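You operate a simulated robot arm through the tools that you are given. There is no shell and no other tool. Be economical: measure what you need, move in short steps, check, and stop when the job is done.

You are at the controls of a simulated two-armed robot. One attempt, no reset.

JOB
Put two of the pale short ends from the top of the binding bench on the top of the green cabinet. Take the lid off the black tin and lay it down on the top of the marking bench. Push the teal drawer shut. Take the yellow peg on the top of the joining bench and put it away on the grey peg tray. Turn the depth dial to 30 mm. Put one of the white pegs from the top of the joining bench on top of the orange block. Take the grey-tied coil and put it on the top of the steel bench. Take the yellow twine and put it on the shelf under the steel bench. Take the grey strap roll and put it on the top of the green cabinet. Close the left cupboard door. Shut the right cupboard door. Pull the blue bench drawer open. The order is free. Set down upright: yellow twine.

Only the result counts: the job must be done as asked and must still hold three seconds after the hand-in. Knocking over, shifting, dropping, spilling or breaking anything else fails it. Lids that push on must go on centred and level and be pressed home; caps that screw on are set level and turned clockwise until they are tight.

ROBOT AND FRAMES
Two 7-joint arms with two-finger parallel grippers on one trunk, on a base that drives. Base frame: it is fixed to the floor where the robot stands at the start and does not move with it; the origin is under the middle of the robot, x ahead of it, y to its left, z up; the surface under the hand at the start is at about z = 0.8. Readings come in m, rad, newtons and seconds.
The left shoulder is at the start at [0.07, 0.163, 1.195], the right one opposite. With the tool pointing down near the work surface each hand reaches from about 0.38 to 0.88 m from the robot's upright axis, wherever it stands, measured 20 degrees to its own side. Places, roughly: black tin [-2.25, -4.5, 1]; blue bench drawer [-0.5, -4.7, 0.7]; depth dial [-0.9, -4.7, 0.9]; grey peg tray (33x22 cm) [-3.82, -4.64, 0.86]; grey strap roll (7x7x4 cm) [-1.7, -2.4, 0.4]; grey-tied coil (14x13x3 cm) [-6.5, -3.2, 0.4]; left cupboard door [0.4, -3.9, 1.5]; orange block (5x5x4 cm) [-0.6, -5, 0.9]; pale short end (10x3x3 cm) [0.7, 0.2, 0.8]; pale short end (11x3x3 cm) [0.8, 0, 0.8]; pale short end (9x3x3 cm) [0.7, -0.2, 0.8]; right cupboard door [0.4, -4.3, 1.5]; shelf under the steel bench [-6.6, -3.6, 0.4]; teal drawer [-2.5, -4.5, 0.8]; top of the green cabinet [0.6, -2.5, 1.4]; top of the steel bench [-6.5, -3.2, 0.9]; white peg (3x3x7 cm) [-1.4, -4.9, 0.9]; yellow peg (3x3x7 cm) [-1.3, -4.9, 0.9]; yellow twine (6x6x7 cm) [-6.1, -4.6, 0.9]. Payload 3.43 kg a hand.
The tool frame of a hand sits at the grasp point between the pads (the TCP): z along the fingers, y along the line on which they close. The tips reach 0.034 m beyond it. The gripper opens to 0.128 m. The fingers are 0.024 m wide and 0.012 m thick; the gripper's body (0.048 by 0.13 m) begins 0.096 m behind the TCP.
Orientation is told as [roll, pitch, yaw] about the base's x, y, z axes, in that order, counted from this pose: with the fingers straight down and closing along the base's y, the tool's x points along the base's -x, its y along +y and its z along -z.

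CONTROLS
- The arms move only by the tool move_arm. It takes "left_plan", "right_plan" or both (then of equal length, played together; a hand with none holds still); each is a list of rows, each an object (a shift or turn left out is 0, a gripper value left out holds the last) with "fingers": the finger opening in m, from 0 to 0.128; "linear": the shift along the tool's x, y, z in m, a list of three; "angular": the turn, a rotation vector about the tool's x, y, z in rad, a list of three. In form: [{"fingers": fingers, "linear": [dx, dy, dz], "angular": [wx, wy, wz]}, ...]. A call has 1 to 8 rows; each row shifts and turns the commanded pose from where the row before left it, along the tool's axes as they then stand. Each row takes 0.2 s and may step no farther than 0.05 m and 0.15 rad from the row before; otherwise, or with a gripper value out of range, the whole call is refused. A pose out of reach is approached as far as the arm can. The call stops where the force on the tool passes 40 N (or 10 N more than at its start, if that is more) or the arm is blocked; 0.2 s more then pass. The fingers move at their own pace (about 0.153 m/s each) and stop on an object; they squeeze with about 33 N. The grip force told is the motor's: it shows also when the fingers shut on nothing. Time passes only in rows, and 0.2 s behind the last, so rows that do not move let the fingers close. The reply holds the time, the measured pose of the TCP, the force on the tool along the base axes, the opening and the grip force, in the units named above and with some noise, with the torque about the TCP (base axes, N m) and any sound that the robot's microphone picked up.
- Cameras (640 x 400 px; columns grow to the right, rows downward): "scene" is now at [0.1386, -0.0236, 1.4231]; the picture's right is [-0.10, -0.99, 0.00], its down [-0.64, 0.07, -0.76] and it looks along [0.76, -0.08, -0.65] (base axes); focal length 276 px, centre (320, 200). "left" rides on the left gripper at [0.076, 0.011, -0.16] in its tool frame; the picture's right is [-0.15, 0.99, 0.00], its down [-0.88, -0.13, -0.46] and it looks along [-0.45, -0.07, 0.89] (tool axes); focal length 234 px, centre (320, 200). "right" rides on the right gripper at [0.076, -0.011, -0.16] in its tool frame; the picture's right is [0.15, 0.99, 0.00], its down [-0.88, 0.13, -0.46] and it looks along [-0.45, 0.07, 0.89] (tool axes); focal length 234 px, centre (320, 200). There is no depth. A picture from a camera that has moved, and an enlarged one, comes with that camera's place and axes in the base frame and with its lens. The place of the scene camera against the robot may be out by one fixed shift of up to 0.025 m in any direction.
- camera(camera): a new picture of that camera. The clock stands still meanwhile.
- raise_lower(by): slides the trunk up (or, below 0, down) by that many m; the arms and the scene camera ride with it, the base frame stays. It gives what a move gives, with no picture.
- drive_base(legs): drives the robot by 1 to 6 legs, each [ahead, left, turn to the left] in m, m and rad, along the robot's own axes; the way and the turn of a leg run together, so that a leg with both is an arc; at most 1.5 m and 3.142 rad a leg. The arms and the cameras ride along, it lands a little off, and it stops where it bumps. It gives what a move gives.
- pan_tilt(pan, tilt): turns the head with the scene camera to pan (to the left, within 1.501 rad either way) and tilt (down, from -0.506 to 1.204), counted from straight ahead of the robot. It gives what a move gives.
- inspect(camera, box): a new picture of the part [left, top, right, bottom] of that camera's present view, enlarged. The clock stands still meanwhile.
- sign_off(): hands the job in; it is judged then, once.

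Work in short steps. Places have to be worked out from the pictures, the camera data and where the tool is seen: move nearer, look again, correct. Check each grasp and each placing, and mend what went wrong. You have 525 turns and 298 pictures in all, those below and enlarged ones among them. Open the grippers and draw the arms clear of the work before you hand the job in, unless the task says otherwise; then end with one line.

The tools are called after "Request:" by a JSON object that holds its "op" and its "data". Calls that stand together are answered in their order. move_arm: Moves the arms, as the interface text tells. Its arguments: {"type":"object","properties":{"left_plan":{"type":"array","items":{"type":"object","properties":{"fingers":{"type":"number"},"linear":{"type":"array","items":{"type":"number"}},"angular":{"type":"array","items":{"type":"number"}}}}},"right_plan":{"type":"array","items":{"type":"object","properties":{"fingers":{"type":"number"},"linear":{"type":"array","items":{"type":"number"}},"angular":{"type":"array","items":{"type":"number"}}}}}},"required":[]} The other tools are called the same way: raise_lower (by) slides the trunk up or down; drive_base (legs) drives the base; pan_tilt (pan, tilt) turns the head that bears the scene camera; camera (camera) takes a picture; inspect (camera, box) takes an enlarged picture of a part of a camera's view; sign_off () hands the job in.

At the start:

```text
time_s: 0.0
left_tcp_pos: [0.6599, 0.2921, 1.02]
left_tool_rot: [0.0, 0.001, 0.001]
left_force: [0.1, -1.3, 0.5]
left_wrist_torque: [0.03, 0.0, 0.01]
left_opening: 0.1281
left_finger_force: 0.0
right_tcp_pos: [0.651, -0.3111, 1.0607]
right_tool_rot: [-0.001, -0.001, 0.001]
right_force: [-0.3, -0.3, -0.1]
right_wrist_torque: [-0.01, 0.03, 0.04]
right_opening: 0.1279
right_finger_force: 0.0
trunk travel left (down, up): [-0.675, 0.265]
robot x, y, heading: [-0.0007, -0.0005, 0.0]
head pan, tilt: [-0.105, 0.703]
```

scene: 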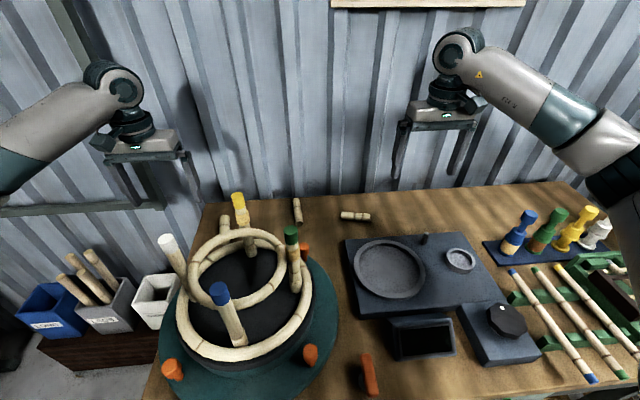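
right: 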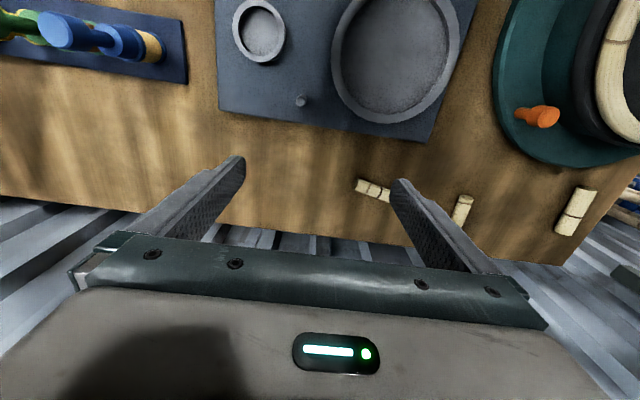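
left: 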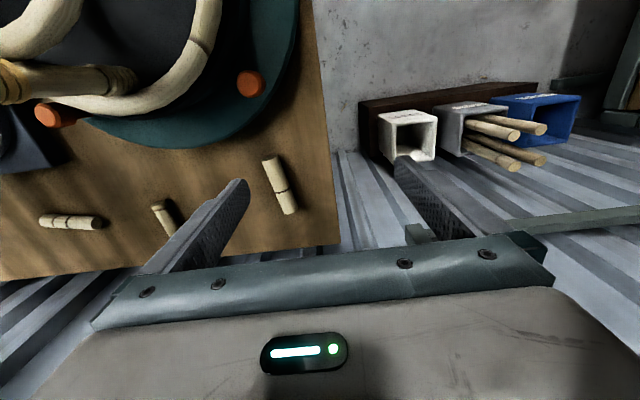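

I plan to grip the left short end (about [0.733, 0.211]) with the left hand and the middle one (about [0.78, -0.02]) with the right. First I move both hands above them.

Request:
{"op": "move_arm", "data": {"left_plan": [{"linear": [-0.037, -0.027, 0], "fingers": 0.08, "angular": [0, 0, -0.08]}, {"linear": [-0.036, -0.027, 0.03]}, {"linear": [0, -0.027, 0.04]}, {"linear": [0, 0, 0]}, {"linear": [0, 0, 0]}, {"linear": [0, 0, 0]}, {"linear": [0, 0, 0]}], "right_plan": [{"linear": [-0.018, 0.042, 0], "fingers": 0.08}, {"linear": [-0.018, 0.042, 0]}, {"linear": [-0.018, 0.042, 0.02]}, {"linear": [-0.018, 0.042, 0.02]}, {"linear": [-0.018, 0.042, 0.03]}, {"linear": [-0.018, 0.042, 0.03]}, {"linear": [-0.018, 0.04, 0.03]}]}}

Request:
{"op": "camera", "data": {"camera": "left"}}

Request:
{"op": "camera", "data": {"camera": "right"}}

```text
refused: row 2 steps farther than a row can; nothing moved
```

```text
294 pictures are left
camera left: at [0.584, 0.304, 1.1799], right [0.15, 0.99, 0.0], down [0.88, -0.13, 0.46], along [0.45, -0.07, -0.89], focal length 234 px, centre (320, 200)
```

left: 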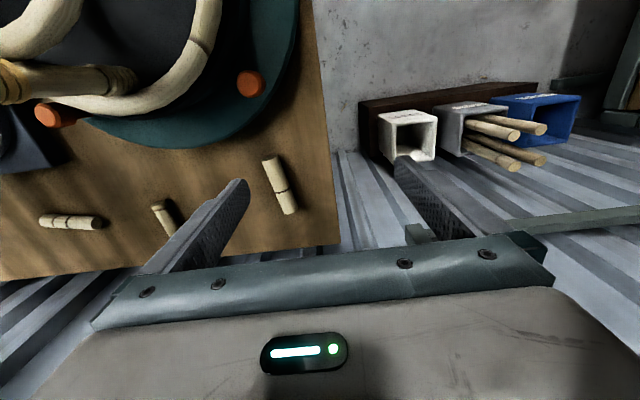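

```text
293 pictures are left
camera right: at [0.576, -0.3218, 1.222], right [-0.15, 0.99, 0.0], down [0.88, 0.13, 0.46], along [0.45, 0.07, -0.89], focal length 234 px, centre (320, 200)
```

right: 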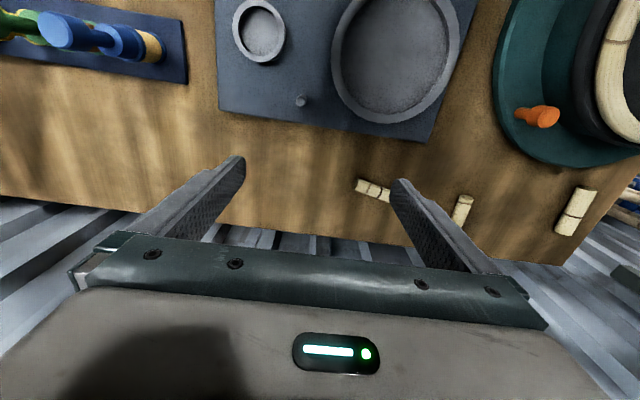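

The call was refused for a step over 0.05 m, so I send it again with smaller steps.

Request:
{"op": "move_arm", "data": {"left_plan": [{"linear": [-0.03, -0.02, 0], "fingers": 0.08, "angular": [0, 0, -0.08]}, {"linear": [-0.03, -0.02, 0.02]}, {"linear": [-0.013, -0.02, 0.03]}, {"linear": [0, -0.021, 0.03]}, {"linear": [0, 0, 0.02]}, {"linear": [0, 0, 0]}, {"linear": [0, 0, 0]}], "right_plan": [{"linear": [-0.018, 0.042, 0], "fingers": 0.08}, {"linear": [-0.018, 0.042, 0]}, {"linear": [-0.018, 0.041, 0.02]}, {"linear": [-0.018, 0.041, 0.02]}, {"linear": [-0.018, 0.041, 0.02]}, {"linear": [-0.018, 0.041, 0.02]}, {"linear": [-0.018, 0.041, 0.02]}]}}

Request:
{"op": "camera", "data": {"camera": "left"}}

Request:
{"op": "camera", "data": {"camera": "right"}}

```text
time_s: 1.6
left_tcp_pos: [0.7381, 0.218, 0.9212]
left_tool_rot: [-0.002, 0.002, 0.08]
left_force: [0.2, 0.6, -0.4]
left_wrist_torque: [-0.02, 0.01, 0.01]
left_opening: 0.0799
left_finger_force: 0.2
right_tcp_pos: [0.7771, -0.0184, 0.9634]
right_tool_rot: [0.0, -0.001, 0.0]
right_force: [-0.2, 0.9, -0.4]
right_wrist_torque: [-0.05, 0.04, 0.0]
right_opening: 0.0799
right_finger_force: 0.0
trunk travel left (down, up): [-0.675, 0.265]
robot x, y, heading: [0.0003, 0.0001, -0.006]
head pan, tilt: [-0.105, 0.703]
```

```text
292 pictures are left
camera left: at [0.6617, 0.2234, 1.0798], right [0.07, 1.0, 0.0], down [0.89, -0.06, 0.45], along [0.45, -0.03, -0.89], focal length 234 px, centre (320, 200)
```

left: 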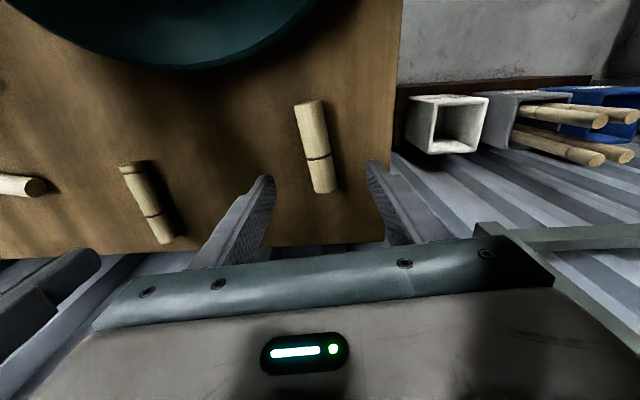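

```text
291 pictures are left
camera right: at [0.7016, -0.0296, 1.1239], right [-0.15, 0.99, 0.0], down [0.88, 0.13, 0.46], along [0.45, 0.06, -0.89], focal length 234 px, centre (320, 200)
```

right: 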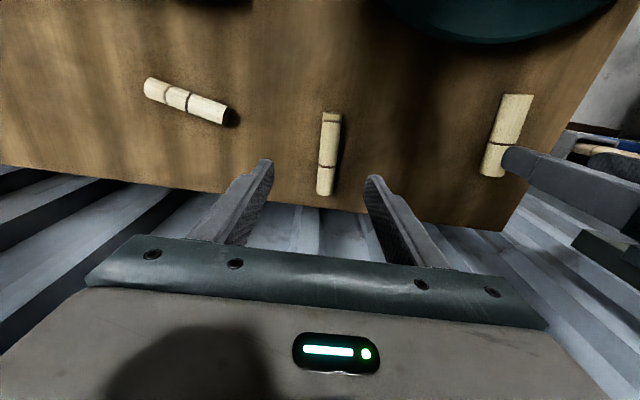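

Left piece centre is about [0.731, 0.217] and the right piece about [0.789, -0.008], both yawed slightly. I correct for that, descend to z≈0.843 and close the fingers.

Request:
{"op": "move_arm", "data": {"left_plan": [{"linear": [0.005, 0, 0.03]}, {"linear": [0, 0, 0.03], "angular": [0, 0, -0.02]}, {"linear": [0, 0, 0.018]}, {"linear": [0, 0, 0]}, {"fingers": 0}, {"fingers": 0}, {"fingers": 0}], "right_plan": [{"linear": [-0.012, 0.01, 0.03], "angular": [0, 0, -0.07]}, {"linear": [0, 0, 0.045]}, {"linear": [0, 0, 0.03]}, {"linear": [0, 0, 0.016]}, {"fingers": 0}, {"fingers": 0}, {"fingers": 0}]}}

Request:
{"op": "camera", "data": {"camera": "left"}}

Request:
{"op": "camera", "data": {"camera": "right"}}

```text
time_s: 3.2
left_tcp_pos: [0.7333, 0.2149, 0.8409]
left_tool_rot: [0.001, 0.0, 0.102]
left_force: [0.2, 0.5, -0.1]
left_wrist_torque: [-0.04, 0.02, 0.04]
left_opening: 0.029
left_finger_force: 33.1
right_tcp_pos: [0.7877, -0.0108, 0.8405]
right_tool_rot: [-0.001, -0.001, 0.069]
right_force: [0.7, -0.8, -0.3]
right_wrist_torque: [-0.02, -0.03, -0.03]
right_opening: 0.0237
right_finger_force: 33.3
trunk travel left (down, up): [-0.675, 0.265]
robot x, y, heading: [-0.0009, 0.005, -0.001]
head pan, tilt: [-0.105, 0.703]
```

```text
290 pictures are left
camera left: at [0.6559, 0.2182, 1.0002], right [0.05, 1.0, 0.0], down [0.89, -0.04, 0.46], along [0.45, -0.02, -0.89], focal length 234 px, centre (320, 200)
```

left: 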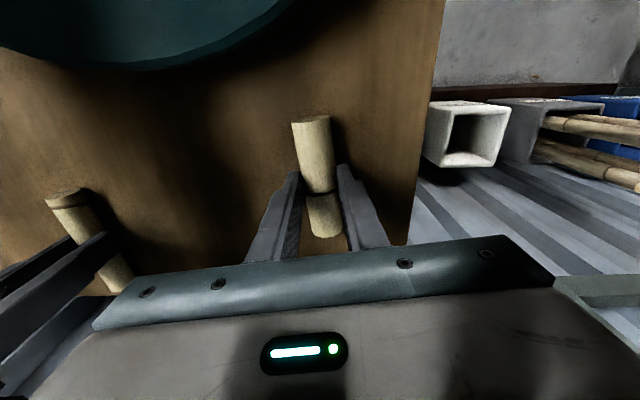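

```text
289 pictures are left
camera right: at [0.714, -0.0276, 1.0016], right [-0.22, 0.98, 0.0], down [0.87, 0.19, 0.46], along [0.44, 0.1, -0.89], focal length 234 px, centre (320, 200)
```

right: 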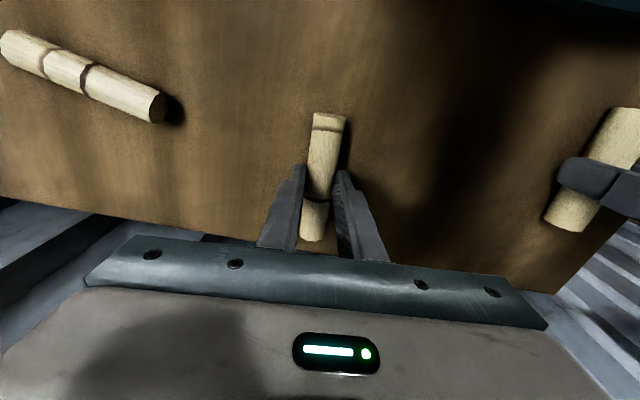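

Both pieces are held. I raise the trunk to lift them, then look again.

Request:
{"op": "raise_lower", "data": {"by": 0.26}}

Request:
{"op": "camera", "data": {"camera": "scene"}}

```text
time_s: 5.9
left_tcp_pos: [0.7323, 0.2144, 1.1]
left_tool_rot: [0.0, -0.001, 0.101]
left_force: [-0.3, 0.1, 0.5]
left_wrist_torque: [-0.02, 0.0, -0.01]
left_opening: 0.0
left_finger_force: 33.2
right_tcp_pos: [0.7884, -0.0105, 1.1013]
right_tool_rot: [0.0, 0.001, 0.07]
right_force: [0.5, 0.1, 0.4]
right_wrist_torque: [0.01, -0.01, 0.0]
right_opening: 0.0
right_finger_force: 33.6
trunk travel left (down, up): [-0.935, 0.005]
robot x, y, heading: [-0.0004, 0.0021, -0.002]
head pan, tilt: [-0.105, 0.703]
```

```text
288 pictures are left
camera scene: at [0.1389, -0.0235, 1.683], right [-0.1, -0.99, 0.0], down [-0.64, 0.07, -0.76], along [0.76, -0.08, -0.65], focal length 276 px, centre (320, 200)
```

scene: 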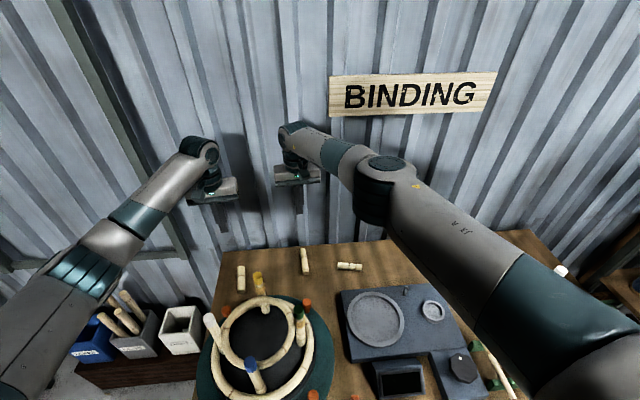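

Both openings read 0.0, so the pieces slipped out and still lie on the bench; the grip was too high. I open the fingers and look from here.

Request:
{"op": "move_arm", "data": {"left_plan": [{"fingers": 0.07}, {"fingers": 0.07}], "right_plan": [{"fingers": 0.07}, {"fingers": 0.07}]}}

Request:
{"op": "raise_lower", "data": {"by": -0.17}}

Request:
{"op": "camera", "data": {"camera": "left"}}

Request:
{"op": "camera", "data": {"camera": "right"}}

```text
time_s: 6.5
left_tcp_pos: [0.733, 0.2152, 1.1011]
left_tool_rot: [-0.001, 0.002, 0.1]
left_force: [0.1, -0.1, 0.2]
left_wrist_torque: [0.02, -0.01, 0.02]
left_opening: 0.07
left_finger_force: 0.1
right_tcp_pos: [0.7894, -0.0118, 1.1008]
right_tool_rot: [0.0, -0.002, 0.071]
right_force: [0.4, -0.1, -0.6]
right_wrist_torque: [0.02, 0.0, -0.01]
right_opening: 0.0698
right_finger_force: 0.1
trunk travel left (down, up): [-0.935, 0.005]
robot x, y, heading: [-0.0018, -0.0011, 0.001]
head pan, tilt: [-0.105, 0.703]
```

```text
time_s: 8.4
left_tcp_pos: [0.733, 0.214, 0.9318]
left_tool_rot: [0.0, 0.001, 0.101]
left_force: [-0.1, -0.5, 0.2]
left_wrist_torque: [0.06, 0.01, 0.0]
left_opening: 0.07
left_finger_force: 0.1
right_tcp_pos: [0.7886, -0.0105, 0.9311]
right_tool_rot: [0.0, -0.001, 0.069]
right_force: [-0.9, -0.1, -0.4]
right_wrist_torque: [-0.01, 0.03, 0.01]
right_opening: 0.0702
right_finger_force: 0.0
trunk travel left (down, up): [-0.765, 0.175]
robot x, y, heading: [0.0011, -0.0007, 0.0]
head pan, tilt: [-0.105, 0.703]
```

```text
287 pictures are left
camera left: at [0.6557, 0.2182, 1.0906], right [0.05, 1.0, 0.0], down [0.89, -0.04, 0.46], along [0.46, -0.02, -0.89], focal length 234 px, centre (320, 200)
```

left: 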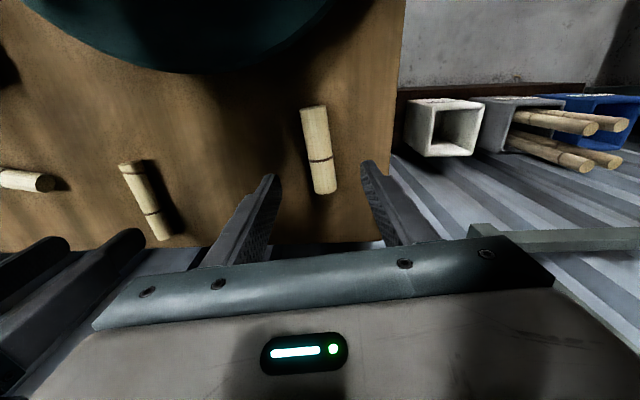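

```text
286 pictures are left
camera right: at [0.7138, -0.0277, 1.092], right [-0.22, 0.98, 0.0], down [0.87, 0.19, 0.46], along [0.44, 0.1, -0.89], focal length 234 px, centre (320, 200)
```

right: 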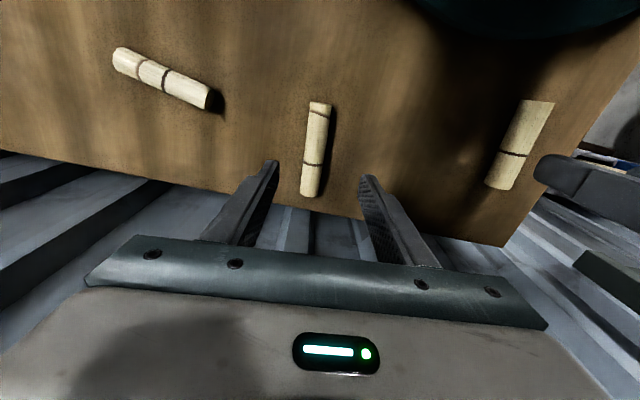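

The pieces lie where they were. I go down slowly until the tips touch the bench, feeling for its height.

Request:
{"op": "move_arm", "data": {"left_plan": [{"linear": [0, 0.002, 0.045]}, {"linear": [0, 0, 0.04]}, {"linear": [0, 0, 0.01]}, {"linear": [0, 0, 0.004]}, {"linear": [0, 0, 0.004]}, {"linear": [0, 0, 0.004]}]}}

Request:
{"op": "move_arm", "data": {"right_plan": [{"linear": [0, -0.005, 0.045], "angular": [0, 0, -0.05]}, {"linear": [0, 0, 0.04]}, {"linear": [0, 0, 0.01]}, {"linear": [0, 0, 0.004]}, {"linear": [0, 0, 0.004]}, {"linear": [0, 0, 0.004]}]}}

```text
time_s: 9.8
left_tcp_pos: [0.7327, 0.2165, 0.8345]
left_tool_rot: [-0.002, -0.012, 0.101]
left_force: [-11.4, -2.9, 33.9]
left_wrist_torque: [1.49, 1.68, 0.55]
left_opening: 0.0699
left_finger_force: 0.1
right_tcp_pos: [0.7868, -0.0103, 0.9341]
right_tool_rot: [0.002, -0.001, 0.07]
right_force: [0.7, 0.1, -0.5]
right_wrist_torque: [-0.01, 0.02, -0.01]
right_opening: 0.0698
right_finger_force: 0.1
trunk travel left (down, up): [-0.765, 0.175]
robot x, y, heading: [0.0013, -0.0017, 0.006]
head pan, tilt: [-0.105, 0.703]
stopped in row 6 (left hand): the force on the tool passed its limit at 43 N (the readings are from after the stop); the commanded pose is now the measured one
```

```text
time_s: 11.2
left_tcp_pos: [0.7332, 0.2156, 0.8341]
left_tool_rot: [0.0, -0.012, 0.101]
left_force: [0.4, -0.4, 32.7]
left_wrist_torque: [0.76, 0.5, -0.21]
left_opening: 0.0695
left_finger_force: 0.2
right_tcp_pos: [0.7728, -0.0185, 0.8462]
right_tool_rot: [0.003, -0.003, 0.121]
right_force: [0.3, -0.9, -0.3]
right_wrist_torque: [-0.03, 0.0, -0.01]
right_opening: 0.0699
right_finger_force: 0.0
right hand out of reach, approached as far as the arm can: row 2, 6
trunk travel left (down, up): [-0.765, 0.175]
robot x, y, heading: [0.0034, -0.0002, -0.001]
head pan, tilt: [-0.105, 0.703]
```

The bench is at the left tips' level (TCP 0.834). I ease up about 2 mm, close the left hand and lift slowly with the arm.

Request:
{"op": "move_arm", "data": {"left_plan": [{"linear": [0, 0, -0.0025]}, {"fingers": 0}, {"fingers": 0}, {"fingers": 0}, {"linear": [0, 0, -0.01]}, {"linear": [0, 0, -0.03]}, {"linear": [0, 0, -0.04]}, {"linear": [0, 0, -0.04]}]}}

Request:
{"op": "camera", "data": {"camera": "left"}}

```text
time_s: 13.0
left_tcp_pos: [0.7319, 0.2158, 0.9551]
left_tool_rot: [0.001, -0.009, 0.101]
left_force: [-0.5, 0.0, -0.6]
left_wrist_torque: [-0.01, 0.0, 0.01]
left_opening: 0.0289
left_finger_force: 32.9
right_tcp_pos: [0.7751, -0.0174, 0.8462]
right_tool_rot: [0.0, 0.001, 0.119]
right_force: [-0.5, -0.5, 0.1]
right_wrist_torque: [-0.03, 0.03, 0.0]
right_opening: 0.07
right_finger_force: 0.2
trunk travel left (down, up): [-0.765, 0.175]
robot x, y, heading: [-0.0001, 0.0026, 0.002]
head pan, tilt: [-0.105, 0.703]
```

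```text
285 pictures are left
camera left: at [0.6545, 0.2204, 1.1131], right [0.05, 1.0, 0.0], down [0.89, -0.04, 0.46], along [0.46, -0.02, -0.89], focal length 234 px, centre (320, 200)
```

left: 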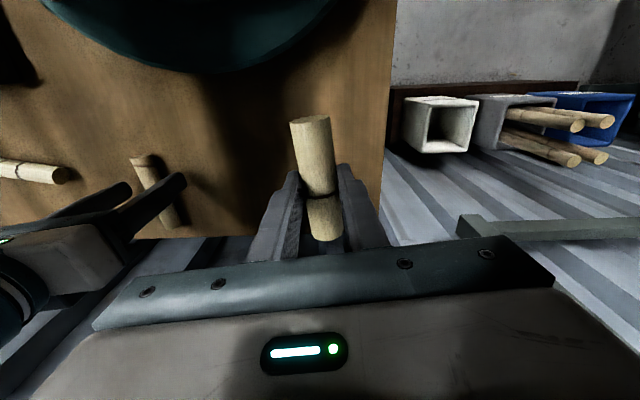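

The left piece is held. I lift the right hand, lower the trunk for reach, and then go to its piece.

Request:
{"op": "move_arm", "data": {"right_plan": [{"linear": [0, 0, -0.04]}, {"linear": [0, 0, -0.04]}], "left_plan": [{"linear": [0, 0, -0.04]}, {"linear": [0, 0, -0.04]}]}}

Request:
{"op": "raise_lower", "data": {"by": -0.09}}

Request:
{"op": "camera", "data": {"camera": "right"}}

```text
time_s: 13.6
left_tcp_pos: [0.7292, 0.217, 1.0348]
left_tool_rot: [-0.001, -0.009, 0.101]
left_force: [-0.5, -0.2, -0.1]
left_wrist_torque: [-0.03, 0.0, 0.0]
left_opening: 0.0292
left_finger_force: 32.9
right_tcp_pos: [0.7739, -0.0167, 0.9278]
right_tool_rot: [0.002, 0.0, 0.121]
right_force: [-0.8, 0.6, -0.3]
right_wrist_torque: [-0.01, -0.05, 0.0]
right_opening: 0.0702
right_finger_force: 0.1
trunk travel left (down, up): [-0.765, 0.175]
robot x, y, heading: [-0.0027, 0.0006, 0.0]
head pan, tilt: [-0.105, 0.703]
```

```text
time_s: 14.8
left_tcp_pos: [0.7312, 0.2168, 0.9438]
left_tool_rot: [-0.002, -0.009, 0.1]
left_force: [0.4, -0.4, -0.5]
left_wrist_torque: [0.03, 0.0, 0.02]
left_opening: 0.0286
left_finger_force: 32.8
right_tcp_pos: [0.7754, -0.017, 0.8372]
right_tool_rot: [0.001, 0.001, 0.121]
right_force: [0.0, -0.7, -0.1]
right_wrist_torque: [-0.03, 0.0, -0.04]
right_opening: 0.0701
right_finger_force: 0.2
trunk travel left (down, up): [-0.675, 0.265]
robot x, y, heading: [-0.0005, -0.0006, 0.004]
head pan, tilt: [-0.105, 0.703]
```

```text
284 pictures are left
camera right: at [0.7022, -0.0376, 0.9976], right [-0.26, 0.96, 0.0], down [0.86, 0.23, 0.46], along [0.44, 0.12, -0.89], focal length 234 px, centre (320, 200)
```

right: 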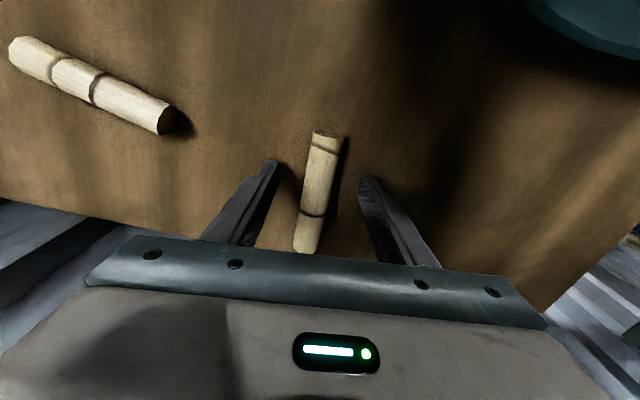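

The piece is between the fingers. I move 12 mm ahead and 2 mm down, close, and lift slowly.

Request:
{"op": "move_arm", "data": {"right_plan": [{"linear": [-0.012, 0, 0.001]}, {"linear": [0, 0, 0.001]}, {"fingers": 0}, {"fingers": 0}, {"fingers": 0}, {"linear": [0, 0, -0.01]}, {"linear": [0, 0, -0.03]}, {"linear": [0, 0, -0.04]}]}}

Request:
{"op": "camera", "data": {"camera": "right"}}

```text
time_s: 16.6
left_tcp_pos: [0.7296, 0.2171, 0.945]
left_tool_rot: [-0.001, -0.01, 0.103]
left_force: [-0.4, -0.3, -0.8]
left_wrist_torque: [0.0, -0.01, 0.01]
left_opening: 0.0286
left_finger_force: 32.9
right_tcp_pos: [0.7859, -0.0141, 0.9153]
right_tool_rot: [0.0, 0.001, 0.122]
right_force: [1.2, -0.4, -0.7]
right_wrist_torque: [-0.02, -0.01, -0.03]
right_opening: 0.0235
right_finger_force: 33.4
trunk travel left (down, up): [-0.675, 0.265]
robot x, y, heading: [-0.0023, -0.0026, 0.001]
head pan, tilt: [-0.105, 0.703]
```

```text
283 pictures are left
camera right: at [0.7126, -0.0344, 1.0755], right [-0.26, 0.96, 0.0], down [0.86, 0.24, 0.46], along [0.44, 0.12, -0.89], focal length 234 px, centre (320, 200)
```

right: 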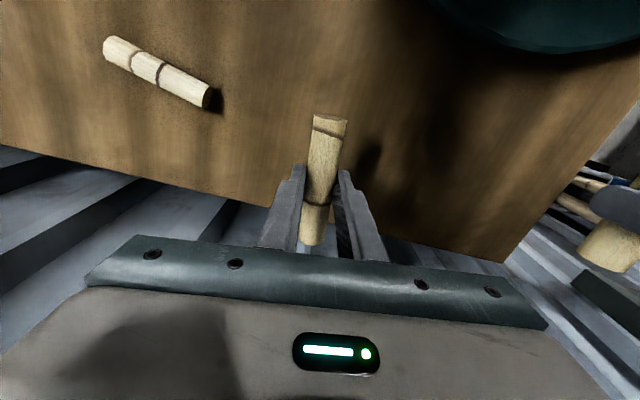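

Both pieces are held. I raise the trunk and check that they stay in the grip.

Request:
{"op": "raise_lower", "data": {"by": 0.26}}

Request:
{"op": "move_arm", "data": {"left_plan": [{"linear": [0.02, 0, -0.04]}, {"linear": [0.02, 0, -0.04]}, {"linear": [0.02, 0, -0.04]}, {"linear": [0.02, 0, -0.04]}, {"linear": [0.02, 0, -0.04]}, {"linear": [0.02, 0, -0.04]}, {"linear": [0.02, 0, -0.04]}, {"linear": [0.02, 0, -0.04]}], "right_plan": [{"linear": [0.02, -0.02, -0.04]}, {"linear": [0.02, -0.02, -0.04]}, {"linear": [0.02, -0.02, -0.04]}, {"linear": [0.02, -0.02, -0.04]}, {"linear": [0.02, -0.02, -0.04]}, {"linear": [0.02, -0.02, -0.04]}, {"linear": [0.02, -0.02, -0.04]}, {"linear": [0.02, -0.02, -0.04]}]}}

```text
time_s: 19.3
left_tcp_pos: [0.7307, 0.2164, 1.2035]
left_tool_rot: [-0.001, -0.007, 0.102]
left_force: [-0.3, -0.6, -0.1]
left_wrist_torque: [0.0, 0.01, 0.0]
left_opening: 0.0288
left_finger_force: 32.9
right_tcp_pos: [0.7873, -0.0132, 1.1748]
right_tool_rot: [-0.001, -0.001, 0.12]
right_force: [-0.7, 0.2, -0.1]
right_wrist_torque: [0.04, 0.01, 0.03]
right_opening: 0.0237
right_finger_force: 32.4
trunk travel left (down, up): [-0.935, 0.005]
robot x, y, heading: [0.0022, 0.0016, -0.003]
head pan, tilt: [-0.105, 0.703]
```

```text
time_s: 21.1
left_tcp_pos: [0.563, 0.1967, 1.5257]
left_tool_rot: [0.0, -0.009, 0.101]
left_force: [-0.4, -0.8, 0.7]
left_wrist_torque: [0.03, -0.06, 0.02]
left_opening: 0.029
left_finger_force: 33.2
right_tcp_pos: [0.6435, -0.1966, 1.4955]
right_tool_rot: [0.001, -0.003, 0.121]
right_force: [-0.3, 0.3, 0.4]
right_wrist_torque: [0.02, -0.05, -0.02]
right_opening: 0.0236
right_finger_force: 33.1
trunk travel left (down, up): [-0.935, 0.005]
robot x, y, heading: [-0.0018, 0.0031, 0.001]
head pan, tilt: [-0.105, 0.703]
```

Now I back off half a metre and turn the head to the right to look along the route to the green cabinet.

Request:
{"op": "drive_base", "data": {"legs": [[-0.6, 0, 0]]}}

Request:
{"op": "pan_tilt", "data": {"pan": -1.2, "tilt": 0.35}}

Request:
{"op": "camera", "data": {"camera": "scene"}}

```text
time_s: 24.5
left_tcp_pos: [-0.0289, 0.2015, 1.5224]
left_tool_rot: [0.001, -0.006, 0.109]
left_force: [-0.8, -0.1, -0.7]
left_wrist_torque: [-0.01, 0.03, 0.03]
left_opening: 0.0287
left_finger_force: 33.2
right_tcp_pos: [0.0532, -0.1922, 1.4916]
right_tool_rot: [0.0, 0.001, 0.128]
right_force: [1.1, -0.3, 0.0]
right_wrist_torque: [-0.03, 0.01, 0.04]
right_opening: 0.0238
right_finger_force: 32.6
trunk travel left (down, up): [-0.935, 0.005]
robot x, y, heading: [-0.5995, -0.0058, 0.006]
head pan, tilt: [-0.105, 0.703]
```

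```text
time_s: 25.8
left_tcp_pos: [-0.0309, 0.2018, 1.5242]
left_tool_rot: [0.001, -0.008, 0.109]
left_force: [0.3, -0.5, -1.3]
left_wrist_torque: [-0.02, -0.02, 0.01]
left_opening: 0.029
left_finger_force: 32.5
right_tcp_pos: [0.0508, -0.191, 1.492]
right_tool_rot: [0.001, -0.001, 0.13]
right_force: [-0.1, 0.2, -0.9]
right_wrist_torque: [-0.02, -0.03, 0.02]
right_opening: 0.0238
right_finger_force: 32.8
trunk travel left (down, up): [-0.935, 0.005]
robot x, y, heading: [-0.5987, -0.0043, 0.005]
head pan, tilt: [-1.201, 0.351]
```

```text
282 pictures are left
camera scene: at [-0.5089, -0.1035, 1.7147], right [-0.93, -0.37, 0.0], down [-0.13, 0.32, -0.94], along [0.35, -0.87, -0.34], focal length 276 px, centre (320, 200)
```

scene: 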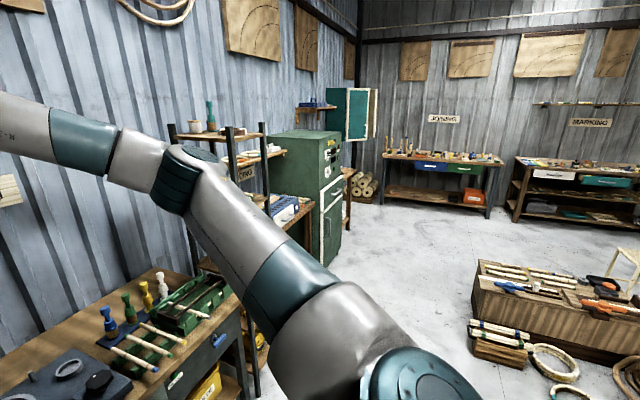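

The route is clear along x≈-0.5, between the chest (left edge at x≈-1.0) and the shelves and cabinet (front at x≈0.4). I strafe right to y≈-2.45 and look at the cabinet.

Request:
{"op": "drive_base", "data": {"legs": [[0.1, 0, -0.005], [0, -1.25, 0], [0, -1.2, 0]]}}

Request:
{"op": "pan_tilt", "data": {"pan": 0, "tilt": 0.45}}

Request:
{"op": "camera", "data": {"camera": "scene"}}

```text
time_s: 38.5
left_tcp_pos: [0.1371, -2.222, 1.5235]
left_tool_rot: [-0.002, -0.008, 0.134]
left_force: [0.9, 0.2, -0.5]
left_wrist_torque: [0.04, 0.01, -0.02]
left_opening: 0.0291
left_finger_force: 32.6
right_tcp_pos: [0.2284, -2.6142, 1.4936]
right_tool_rot: [0.0, 0.0, 0.152]
right_force: [0.5, 0.8, 0.1]
right_wrist_torque: [-0.03, -0.02, 0.01]
right_opening: 0.0236
right_finger_force: 32.7
trunk travel left (down, up): [-0.935, 0.005]
robot x, y, heading: [-0.4246, -2.4398, 0.034]
head pan, tilt: [-1.201, 0.351]
```

```text
time_s: 39.9
left_tcp_pos: [0.1358, -2.2226, 1.5242]
left_tool_rot: [-0.001, -0.005, 0.134]
left_force: [0.6, 0.6, -0.2]
left_wrist_torque: [0.01, -0.01, 0.02]
left_opening: 0.0288
left_finger_force: 32.4
right_tcp_pos: [0.2294, -2.6138, 1.4916]
right_tool_rot: [0.001, 0.0, 0.154]
right_force: [0.4, 1.2, 0.3]
right_wrist_torque: [0.01, 0.0, 0.02]
right_opening: 0.0235
right_finger_force: 33.2
trunk travel left (down, up): [-0.935, 0.005]
robot x, y, heading: [-0.425, -2.4405, 0.034]
head pan, tilt: [0.0, 0.45]
```

```text
281 pictures are left
camera scene: at [-0.2784, -2.452, 1.7056], right [0.03, -1.0, 0.0], down [-0.44, -0.01, -0.9], along [0.9, 0.03, -0.44], focal length 276 px, centre (320, 200)
```

scene: 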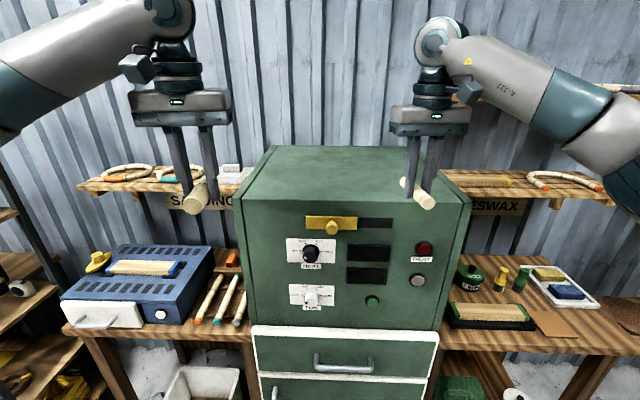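

The green cabinet top spans about x 0.32–0.86 and y -2.23 to -2.79, near z 1.4. I drive ahead 0.3 m with the hands above its height, then bring the left hand inwards.

Request:
{"op": "drive_base", "data": {"legs": [[0.3, 0, -0.034]]}}

Request:
{"op": "move_arm", "data": {"left_plan": [{"linear": [0, -0.045, 0]}, {"linear": [0, -0.045, 0]}, {"linear": [0, -0.045, 0]}, {"linear": [0, -0.03, 0]}]}}

Request:
{"op": "camera", "data": {"camera": "scene"}}

Request:
{"op": "camera", "data": {"camera": "left"}}

Request:
{"op": "camera", "data": {"camera": "right"}}

```text
time_s: 42.0
left_tcp_pos: [0.4387, -2.2316, 1.5249]
left_tool_rot: [-0.002, -0.008, 0.108]
left_force: [-0.2, 0.1, 0.2]
left_wrist_torque: [0.01, -0.05, -0.02]
left_opening: 0.0288
left_finger_force: 33.1
right_tcp_pos: [0.5217, -2.6244, 1.4935]
right_tool_rot: [0.0, -0.001, 0.128]
right_force: [-0.7, -0.3, -0.1]
right_wrist_torque: [0.02, -0.04, 0.02]
right_opening: 0.0236
right_finger_force: 33.2
trunk travel left (down, up): [-0.935, 0.005]
robot x, y, heading: [-0.1276, -2.433, 0.007]
head pan, tilt: [0.0, 0.45]
```

```text
time_s: 43.0
left_tcp_pos: [0.4591, -2.3993, 1.5229]
left_tool_rot: [0.001, -0.007, 0.107]
left_force: [0.8, -0.7, -0.1]
left_wrist_torque: [0.02, 0.01, -0.01]
left_opening: 0.0287
left_finger_force: 32.9
right_tcp_pos: [0.524, -2.6265, 1.4918]
right_tool_rot: [0.003, 0.001, 0.127]
right_force: [-0.1, -1.2, -0.1]
right_wrist_torque: [0.01, 0.02, 0.02]
right_opening: 0.0237
right_finger_force: 33.1
trunk travel left (down, up): [-0.935, 0.005]
robot x, y, heading: [-0.1268, -2.4388, 0.012]
head pan, tilt: [0.0, 0.45]
```

```text
280 pictures are left
camera scene: at [0.0221, -2.4512, 1.7054], right [0.01, -1.0, 0.0], down [-0.44, 0.0, -0.9], along [0.9, 0.01, -0.44], focal length 276 px, centre (320, 200)
```

scene: 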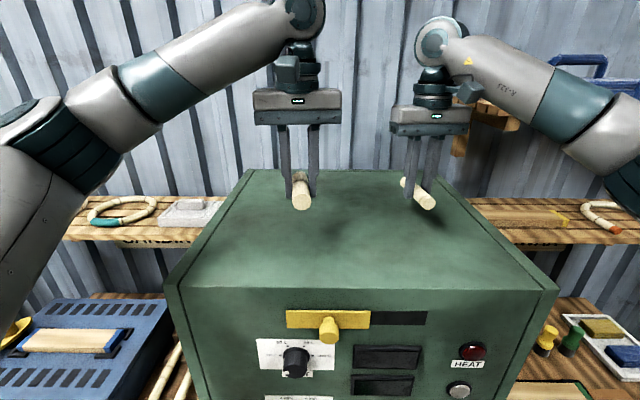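

```text
279 pictures are left
camera left: at [0.3814, -2.396, 1.6816], right [0.04, 1.0, 0.0], down [0.89, -0.03, 0.46], along [0.46, -0.02, -0.89], focal length 234 px, centre (320, 200)
```

left: 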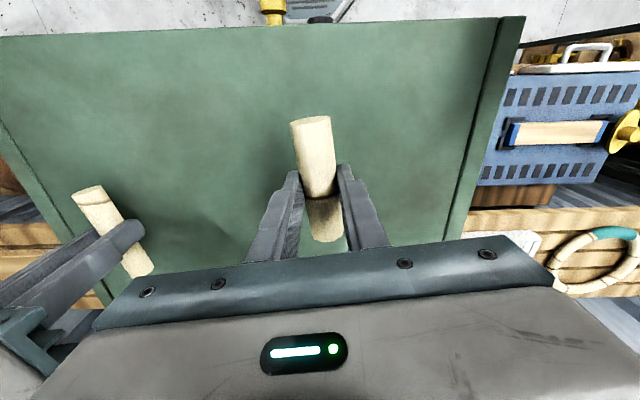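

```text
278 pictures are left
camera right: at [0.4513, -2.6479, 1.6523], right [-0.27, 0.96, 0.0], down [0.86, 0.24, 0.46], along [0.44, 0.12, -0.89], focal length 234 px, centre (320, 200)
```

right: 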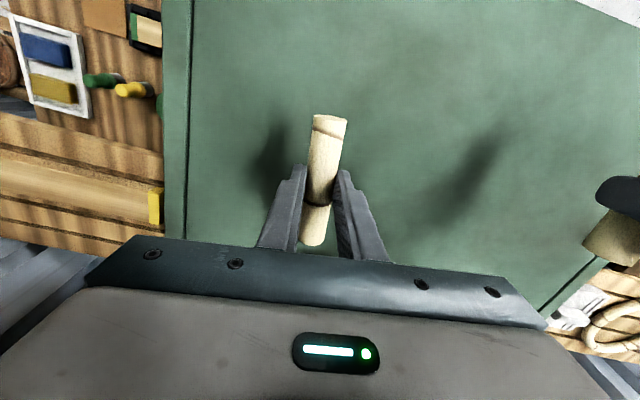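

Both hands are above the top. I lower the left hand in small steps until it touches.

Request:
{"op": "move_arm", "data": {"left_plan": [{"linear": [0, 0, 0.04]}, {"linear": [0, 0, 0.025]}, {"linear": [0, 0, 0.008]}, {"linear": [0, 0, 0.006]}, {"linear": [0, 0, 0.006]}, {"linear": [0, 0, 0.006]}, {"linear": [0, 0, 0.006]}, {"linear": [0, 0, 0.006]}]}}

Request:
{"op": "move_arm", "data": {"right_plan": [{"linear": [0, 0, 0.03]}, {"linear": [0, 0, 0.006]}, {"linear": [0, 0, 0.006]}, {"linear": [0, 0, 0.006]}, {"linear": [0, 0, 0.006]}, {"linear": [0, 0, 0.006]}, {"linear": [0, 0, 0.006]}]}}

```text
time_s: 44.6
left_tcp_pos: [0.4604, -2.3953, 1.4326]
left_tool_rot: [-0.01, -0.02, 0.11]
left_force: [-2.7, 1.2, 8.6]
left_wrist_torque: [0.23, 0.26, 0.05]
left_opening: 0.0288
left_finger_force: 33.2
right_tcp_pos: [0.5225, -2.6257, 1.4915]
right_tool_rot: [0.0, -0.001, 0.127]
right_force: [-0.3, -0.3, -0.6]
right_wrist_torque: [-0.01, 0.0, -0.01]
right_opening: 0.0233
right_finger_force: 33.5
trunk travel left (down, up): [-0.935, 0.005]
robot x, y, heading: [-0.1249, -2.4372, 0.003]
head pan, tilt: [0.0, 0.45]
stopped in row 8 (left hand): the force on the tool passed its limit at 49 N (the readings are from after the stop); the commanded pose is now the measured one
```

```text
time_s: 46.4
left_tcp_pos: [0.4603, -2.3953, 1.4325]
left_tool_rot: [-0.01, -0.021, 0.112]
left_force: [0.2, 0.0, 9.7]
left_wrist_torque: [0.27, 0.13, -0.1]
left_opening: 0.0287
left_finger_force: 32.9
right_tcp_pos: [0.5212, -2.6257, 1.4333]
right_tool_rot: [0.005, -0.012, 0.126]
right_force: [1.1, -1.4, 10.4]
right_wrist_torque: [-0.12, 0.59, 0.04]
right_opening: 0.0238
right_finger_force: 34.1
trunk travel left (down, up): [-0.935, 0.005]
robot x, y, heading: [-0.1264, -2.4351, 0.005]
head pan, tilt: [0.0, 0.45]
stopped in row 7 (right hand): the force on the tool passed its limit at 42 N (the readings are from after the stop); the commanded pose is now the measured one
```

Both hands are in contact at about z 1.433. I open the fingers a little, retreat upwards and check.

Request:
{"op": "move_arm", "data": {"left_plan": [{"fingers": 0.05}, {"fingers": 0.05}, {"linear": [0, 0, -0.03]}, {"linear": [0, 0, -0.05]}, {"linear": [0, 0, -0.05]}], "right_plan": [{"fingers": 0.045}, {"fingers": 0.045}, {"linear": [0, 0, -0.03]}, {"linear": [0, 0, -0.05]}, {"linear": [0, 0, -0.05]}]}}

Request:
{"op": "camera", "data": {"camera": "scene"}}

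```text
time_s: 47.6
left_tcp_pos: [0.4507, -2.3929, 1.5636]
left_tool_rot: [-0.008, -0.021, 0.111]
left_force: [-1.2, -0.1, 0.9]
left_wrist_torque: [-0.03, -0.09, 0.0]
left_opening: 0.0501
left_finger_force: 0.1
right_tcp_pos: [0.5187, -2.6253, 1.5628]
right_tool_rot: [0.002, -0.013, 0.126]
right_force: [-0.5, 0.4, 0.6]
right_wrist_torque: [0.03, -0.03, 0.04]
right_opening: 0.0452
right_finger_force: 0.1
trunk travel left (down, up): [-0.935, 0.005]
robot x, y, heading: [-0.1223, -2.4361, 0.01]
head pan, tilt: [0.0, 0.45]
```

```text
277 pictures are left
camera scene: at [0.0155, -2.4487, 1.7058], right [0.01, -1.0, 0.0], down [-0.43, 0.0, -0.9], along [0.9, 0.01, -0.43], focal length 276 px, centre (320, 200)
```

scene: 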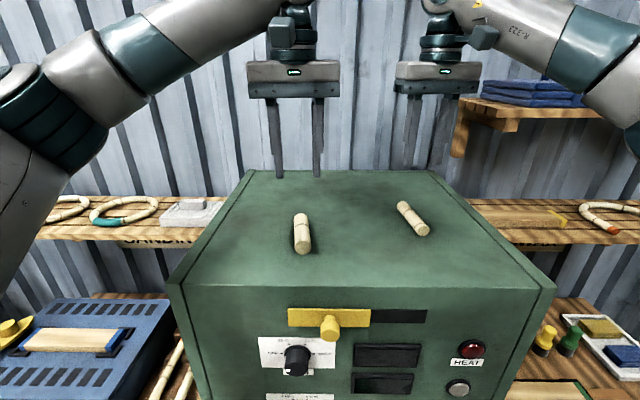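

Both pieces lie on the cabinet. Next is the strap roll, so I back off, turn round and look towards [-1.7, -2.4].

Request:
{"op": "drive_base", "data": {"legs": [[-0.35, 0, 0], [0, 0, 3.13]]}}

Request:
{"op": "pan_tilt", "data": {"pan": 0, "tilt": 0.7}}

Request:
{"op": "camera", "data": {"camera": "scene"}}

```text
time_s: 57.2
left_tcp_pos: [-1.0603, -2.4811, 1.561]
left_tool_rot: [-0.007, -0.019, -3.025]
left_force: [-0.1, -0.7, 0.4]
left_wrist_torque: [-0.01, 0.0, -0.03]
left_opening: 0.0501
left_finger_force: 0.2
right_tcp_pos: [-1.1277, -2.2517, 1.5598]
right_tool_rot: [0.003, -0.009, -3.01]
right_force: [0.8, -1.0, 0.8]
right_wrist_torque: [0.01, 0.03, 0.04]
right_opening: 0.0451
right_finger_force: 0.0
trunk travel left (down, up): [-0.935, 0.005]
robot x, y, heading: [-0.4726, -2.4354, -3.128]
head pan, tilt: [0.0, 0.45]
```

```text
time_s: 58.0
left_tcp_pos: [-1.0586, -2.4803, 1.5602]
left_tool_rot: [-0.009, -0.019, -3.024]
left_force: [0.4, -0.1, 0.6]
left_wrist_torque: [-0.02, -0.01, -0.03]
left_opening: 0.0499
left_finger_force: 0.1
right_tcp_pos: [-1.1285, -2.2503, 1.5605]
right_tool_rot: [0.001, -0.008, -3.012]
right_force: [-0.3, -0.4, -0.6]
right_wrist_torque: [0.06, 0.0, 0.0]
right_opening: 0.0451
right_finger_force: 0.1
trunk travel left (down, up): [-0.935, 0.005]
robot x, y, heading: [-0.4775, -2.4372, -3.129]
head pan, tilt: [0.0, 0.7]
```

```text
276 pictures are left
camera scene: at [-0.6094, -2.4537, 1.6834], right [-0.01, 1.0, 0.0], down [0.64, 0.01, -0.77], along [-0.77, -0.01, -0.64], focal length 276 px, centre (320, 200)
```

scene: 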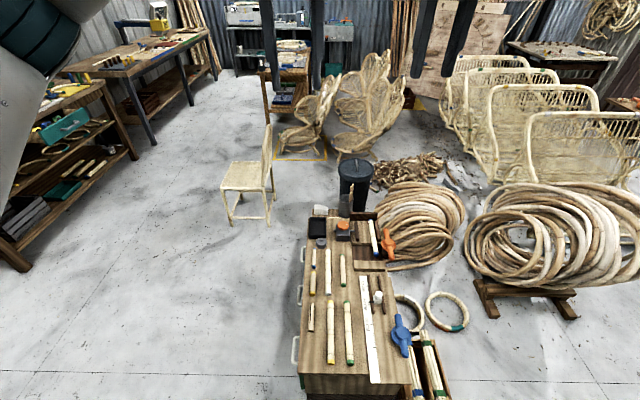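

The chest runs away from me with its far end near [-1.7, -2.4]. I zoom in on the items there.

Request:
{"op": "inspect", "data": {"camera": "scene", "box": [290, 190, 410, 265]}}

```text
5.33 times, centred on (350, 228) of scene
camera zoom: at [-0.6094, -2.4537, 1.6834], right [-0.01, 1.0, 0.0], down [0.64, 0.01, -0.77], along [-0.77, -0.01, -0.64], focal length 1472 px, centre (160, 53)
```

zoom: 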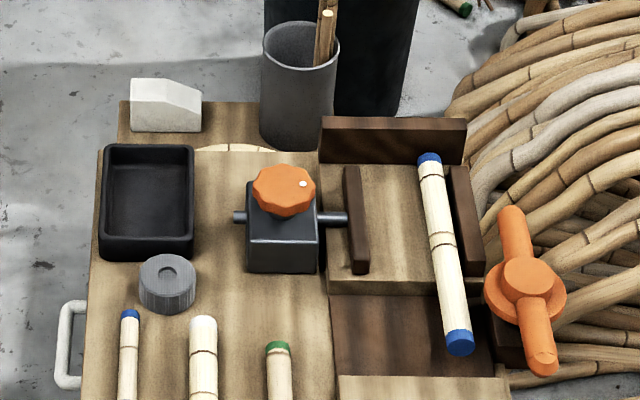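

The roll is the grey disc beside the black tray, about [-1.72, -2.46]. I'll stand south of the chest near [-1.25, -3.0], pointing my right side at it.

Request:
{"op": "drive_base", "data": {"legs": [[0, 0.56, 0], [0.77, 0, 0], [0, 0, -0.525]]}}

Request:
{"op": "raise_lower", "data": {"by": -0.6}}

Request:
{"op": "pan_tilt", "data": {"pan": -0.35, "tilt": 0.8}}

Request:
{"op": "camera", "data": {"camera": "scene"}}

Request:
{"op": "camera", "data": {"camera": "right"}}

```text
time_s: 66.5
left_tcp_pos: [-1.7744, -2.7721, 1.5598]
left_tool_rot: [-0.008, -0.02, 2.746]
left_force: [-0.5, 0.0, -0.2]
left_wrist_torque: [0.04, -0.03, 0.02]
left_opening: 0.0502
left_finger_force: 0.0
right_tcp_pos: [-1.7226, -2.5384, 1.56]
right_tool_rot: [0.001, -0.008, 2.764]
right_force: [0.8, -0.2, -1.4]
right_wrist_torque: [0.01, 0.02, 0.02]
right_opening: 0.045
right_finger_force: 0.0
trunk travel left (down, up): [-0.935, 0.005]
robot x, y, heading: [-1.2446, -3.0162, 2.64]
head pan, tilt: [0.0, 0.7]
```

```text
refused: -0.6 is not a number from -0.4 to 0.4
```

```text
time_s: 67.3
left_tcp_pos: [-1.7734, -2.7706, 1.5613]
left_tool_rot: [-0.005, -0.018, 2.746]
left_force: [-0.7, 0.2, 0.8]
left_wrist_torque: [0.01, 0.0, -0.02]
left_opening: 0.05
left_finger_force: 0.1
right_tcp_pos: [-1.7204, -2.5364, 1.5601]
right_tool_rot: [0.001, -0.009, 2.76]
right_force: [0.1, 0.7, 0.0]
right_wrist_torque: [0.05, 0.0, 0.0]
right_opening: 0.0453
right_finger_force: 0.1
trunk travel left (down, up): [-0.935, 0.005]
robot x, y, heading: [-1.2432, -3.0155, 2.643]
head pan, tilt: [-0.351, 0.799]
```

```text
274 pictures are left
camera scene: at [-1.3385, -2.9468, 1.6751], right [0.75, 0.66, 0.0], down [0.47, -0.54, -0.7], along [-0.46, 0.52, -0.72], focal length 276 px, centre (320, 200)
```

scene: 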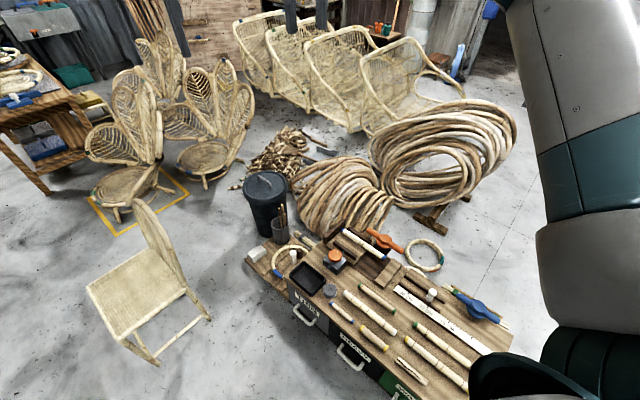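

```text
273 pictures are left
camera right: at [-1.644, -2.5543, 1.7203], right [-0.23, -0.97, 0.0], down [-0.86, 0.21, 0.46], along [-0.45, 0.11, -0.89], focal length 234 px, centre (320, 200)
```

right: 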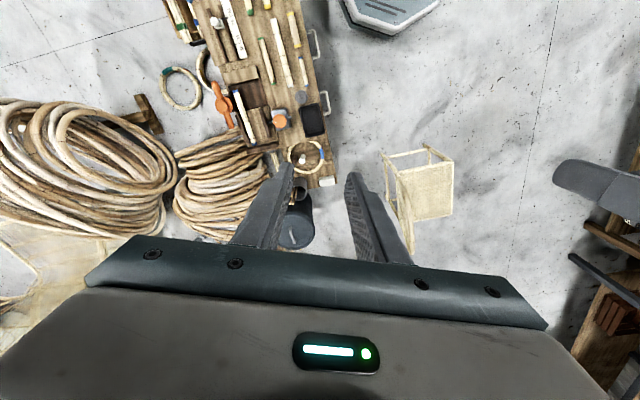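

Both views put the roll near [-1.71, -2.47]. I lower the trunk and rotate the right hand so that it closes along base y.

Request:
{"op": "raise_lower", "data": {"by": -0.4}}

Request:
{"op": "raise_lower", "data": {"by": -0.25}}

Request:
{"op": "move_arm", "data": {"right_plan": [{"fingers": 0.1, "angular": [0, 0, -0.13], "linear": [0, -0.035, 0]}, {"angular": [0, 0, -0.13], "linear": [0, -0.035, 0]}, {"angular": [0, 0, -0.12]}]}}

Request:
{"op": "camera", "data": {"camera": "right"}}

```text
time_s: 71.2
left_tcp_pos: [-1.7737, -2.7711, 1.1613]
left_tool_rot: [-0.008, -0.02, 2.747]
left_force: [-0.5, 0.6, 0.2]
left_wrist_torque: [-0.03, 0.01, 0.02]
left_opening: 0.05
left_finger_force: 0.2
right_tcp_pos: [-1.7216, -2.5357, 1.1601]
right_tool_rot: [0.004, -0.008, 2.762]
right_force: [-0.3, -0.6, 1.1]
right_wrist_torque: [0.01, 0.01, 0.01]
right_opening: 0.0451
right_finger_force: 0.0
trunk travel left (down, up): [-0.535, 0.405]
robot x, y, heading: [-1.2486, -3.0194, 2.644]
head pan, tilt: [-0.351, 0.799]
```

```text
time_s: 73.7
left_tcp_pos: [-1.7738, -2.7703, 0.911]
left_tool_rot: [-0.01, -0.02, 2.746]
left_force: [0.6, 0.4, 0.4]
left_wrist_torque: [-0.03, 0.01, 0.03]
left_opening: 0.0498
left_finger_force: 0.1
right_tcp_pos: [-1.7208, -2.5371, 0.9099]
right_tool_rot: [0.001, -0.009, 2.763]
right_force: [0.4, 0.5, 0.7]
right_wrist_torque: [-0.02, 0.02, 0.01]
right_opening: 0.045
right_finger_force: 0.1
trunk travel left (down, up): [-0.285, 0.655]
robot x, y, heading: [-1.2428, -3.0203, 2.639]
head pan, tilt: [-0.351, 0.799]
```

```text
time_s: 74.5
left_tcp_pos: [-1.7751, -2.7703, 0.9116]
left_tool_rot: [-0.009, -0.02, 2.746]
left_force: [0.4, 1.0, -0.3]
left_wrist_torque: [-0.01, 0.03, 0.02]
left_opening: 0.0499
left_finger_force: 0.1
right_tcp_pos: [-1.6981, -2.47, 0.9115]
right_tool_rot: [-0.001, -0.008, -3.14]
right_force: [-0.1, -0.1, -0.3]
right_wrist_torque: [0.01, 0.03, 0.0]
right_opening: 0.1001
right_finger_force: 0.0
trunk travel left (down, up): [-0.285, 0.655]
robot x, y, heading: [-1.2446, -3.017, 2.64]
head pan, tilt: [-0.351, 0.799]
```

```text
272 pictures are left
camera right: at [-1.6205, -2.46, 1.071], right [0.15, -0.99, 0.0], down [-0.88, -0.13, 0.46], along [-0.46, -0.07, -0.89], focal length 234 px, centre (320, 200)
```

right: 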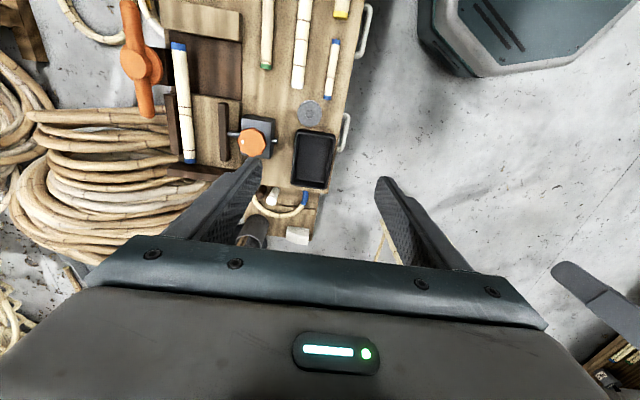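

The roll is about [-1.704, -2.45]. I correct and descend by 0.3 m.

Request:
{"op": "move_arm", "data": {"right_plan": [{"linear": [-0.006, -0.02, 0.04]}, {"linear": [0, 0, 0.049]}, {"linear": [0, 0, 0.049]}, {"linear": [0, 0, 0.049]}, {"linear": [0, 0, 0.049]}, {"linear": [0, 0, 0.049]}, {"linear": [0, 0, 0.02]}]}}

Request:
{"op": "camera", "data": {"camera": "right"}}

```text
time_s: 76.1
left_tcp_pos: [-1.7731, -2.7707, 0.9106]
left_tool_rot: [-0.008, -0.02, 2.745]
left_force: [0.1, 0.4, 0.1]
left_wrist_torque: [0.02, -0.01, -0.02]
left_opening: 0.0494
left_finger_force: 0.0
right_tcp_pos: [-1.7076, -2.4493, 0.6042]
right_tool_rot: [-0.002, -0.009, 3.141]
right_force: [0.2, 0.1, 0.0]
right_wrist_torque: [-0.02, 0.01, 0.0]
right_opening: 0.1001
right_finger_force: 0.1
trunk travel left (down, up): [-0.285, 0.655]
robot x, y, heading: [-1.2484, -3.0135, 2.64]
head pan, tilt: [-0.351, 0.799]
```

```text
271 pictures are left
camera right: at [-1.63, -2.4384, 0.7638], right [0.15, -0.99, 0.0], down [-0.88, -0.13, 0.46], along [-0.46, -0.07, -0.89], focal length 234 px, centre (320, 200)
```

right: 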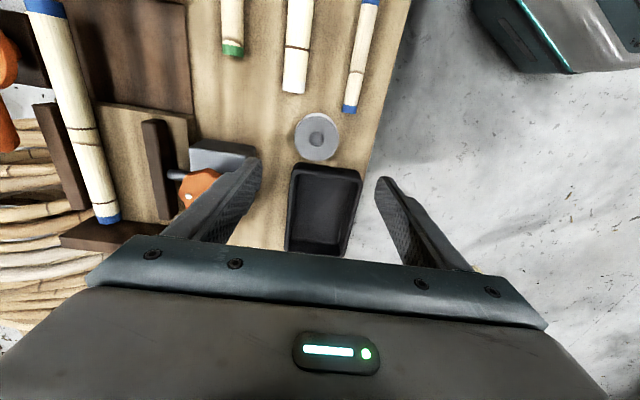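

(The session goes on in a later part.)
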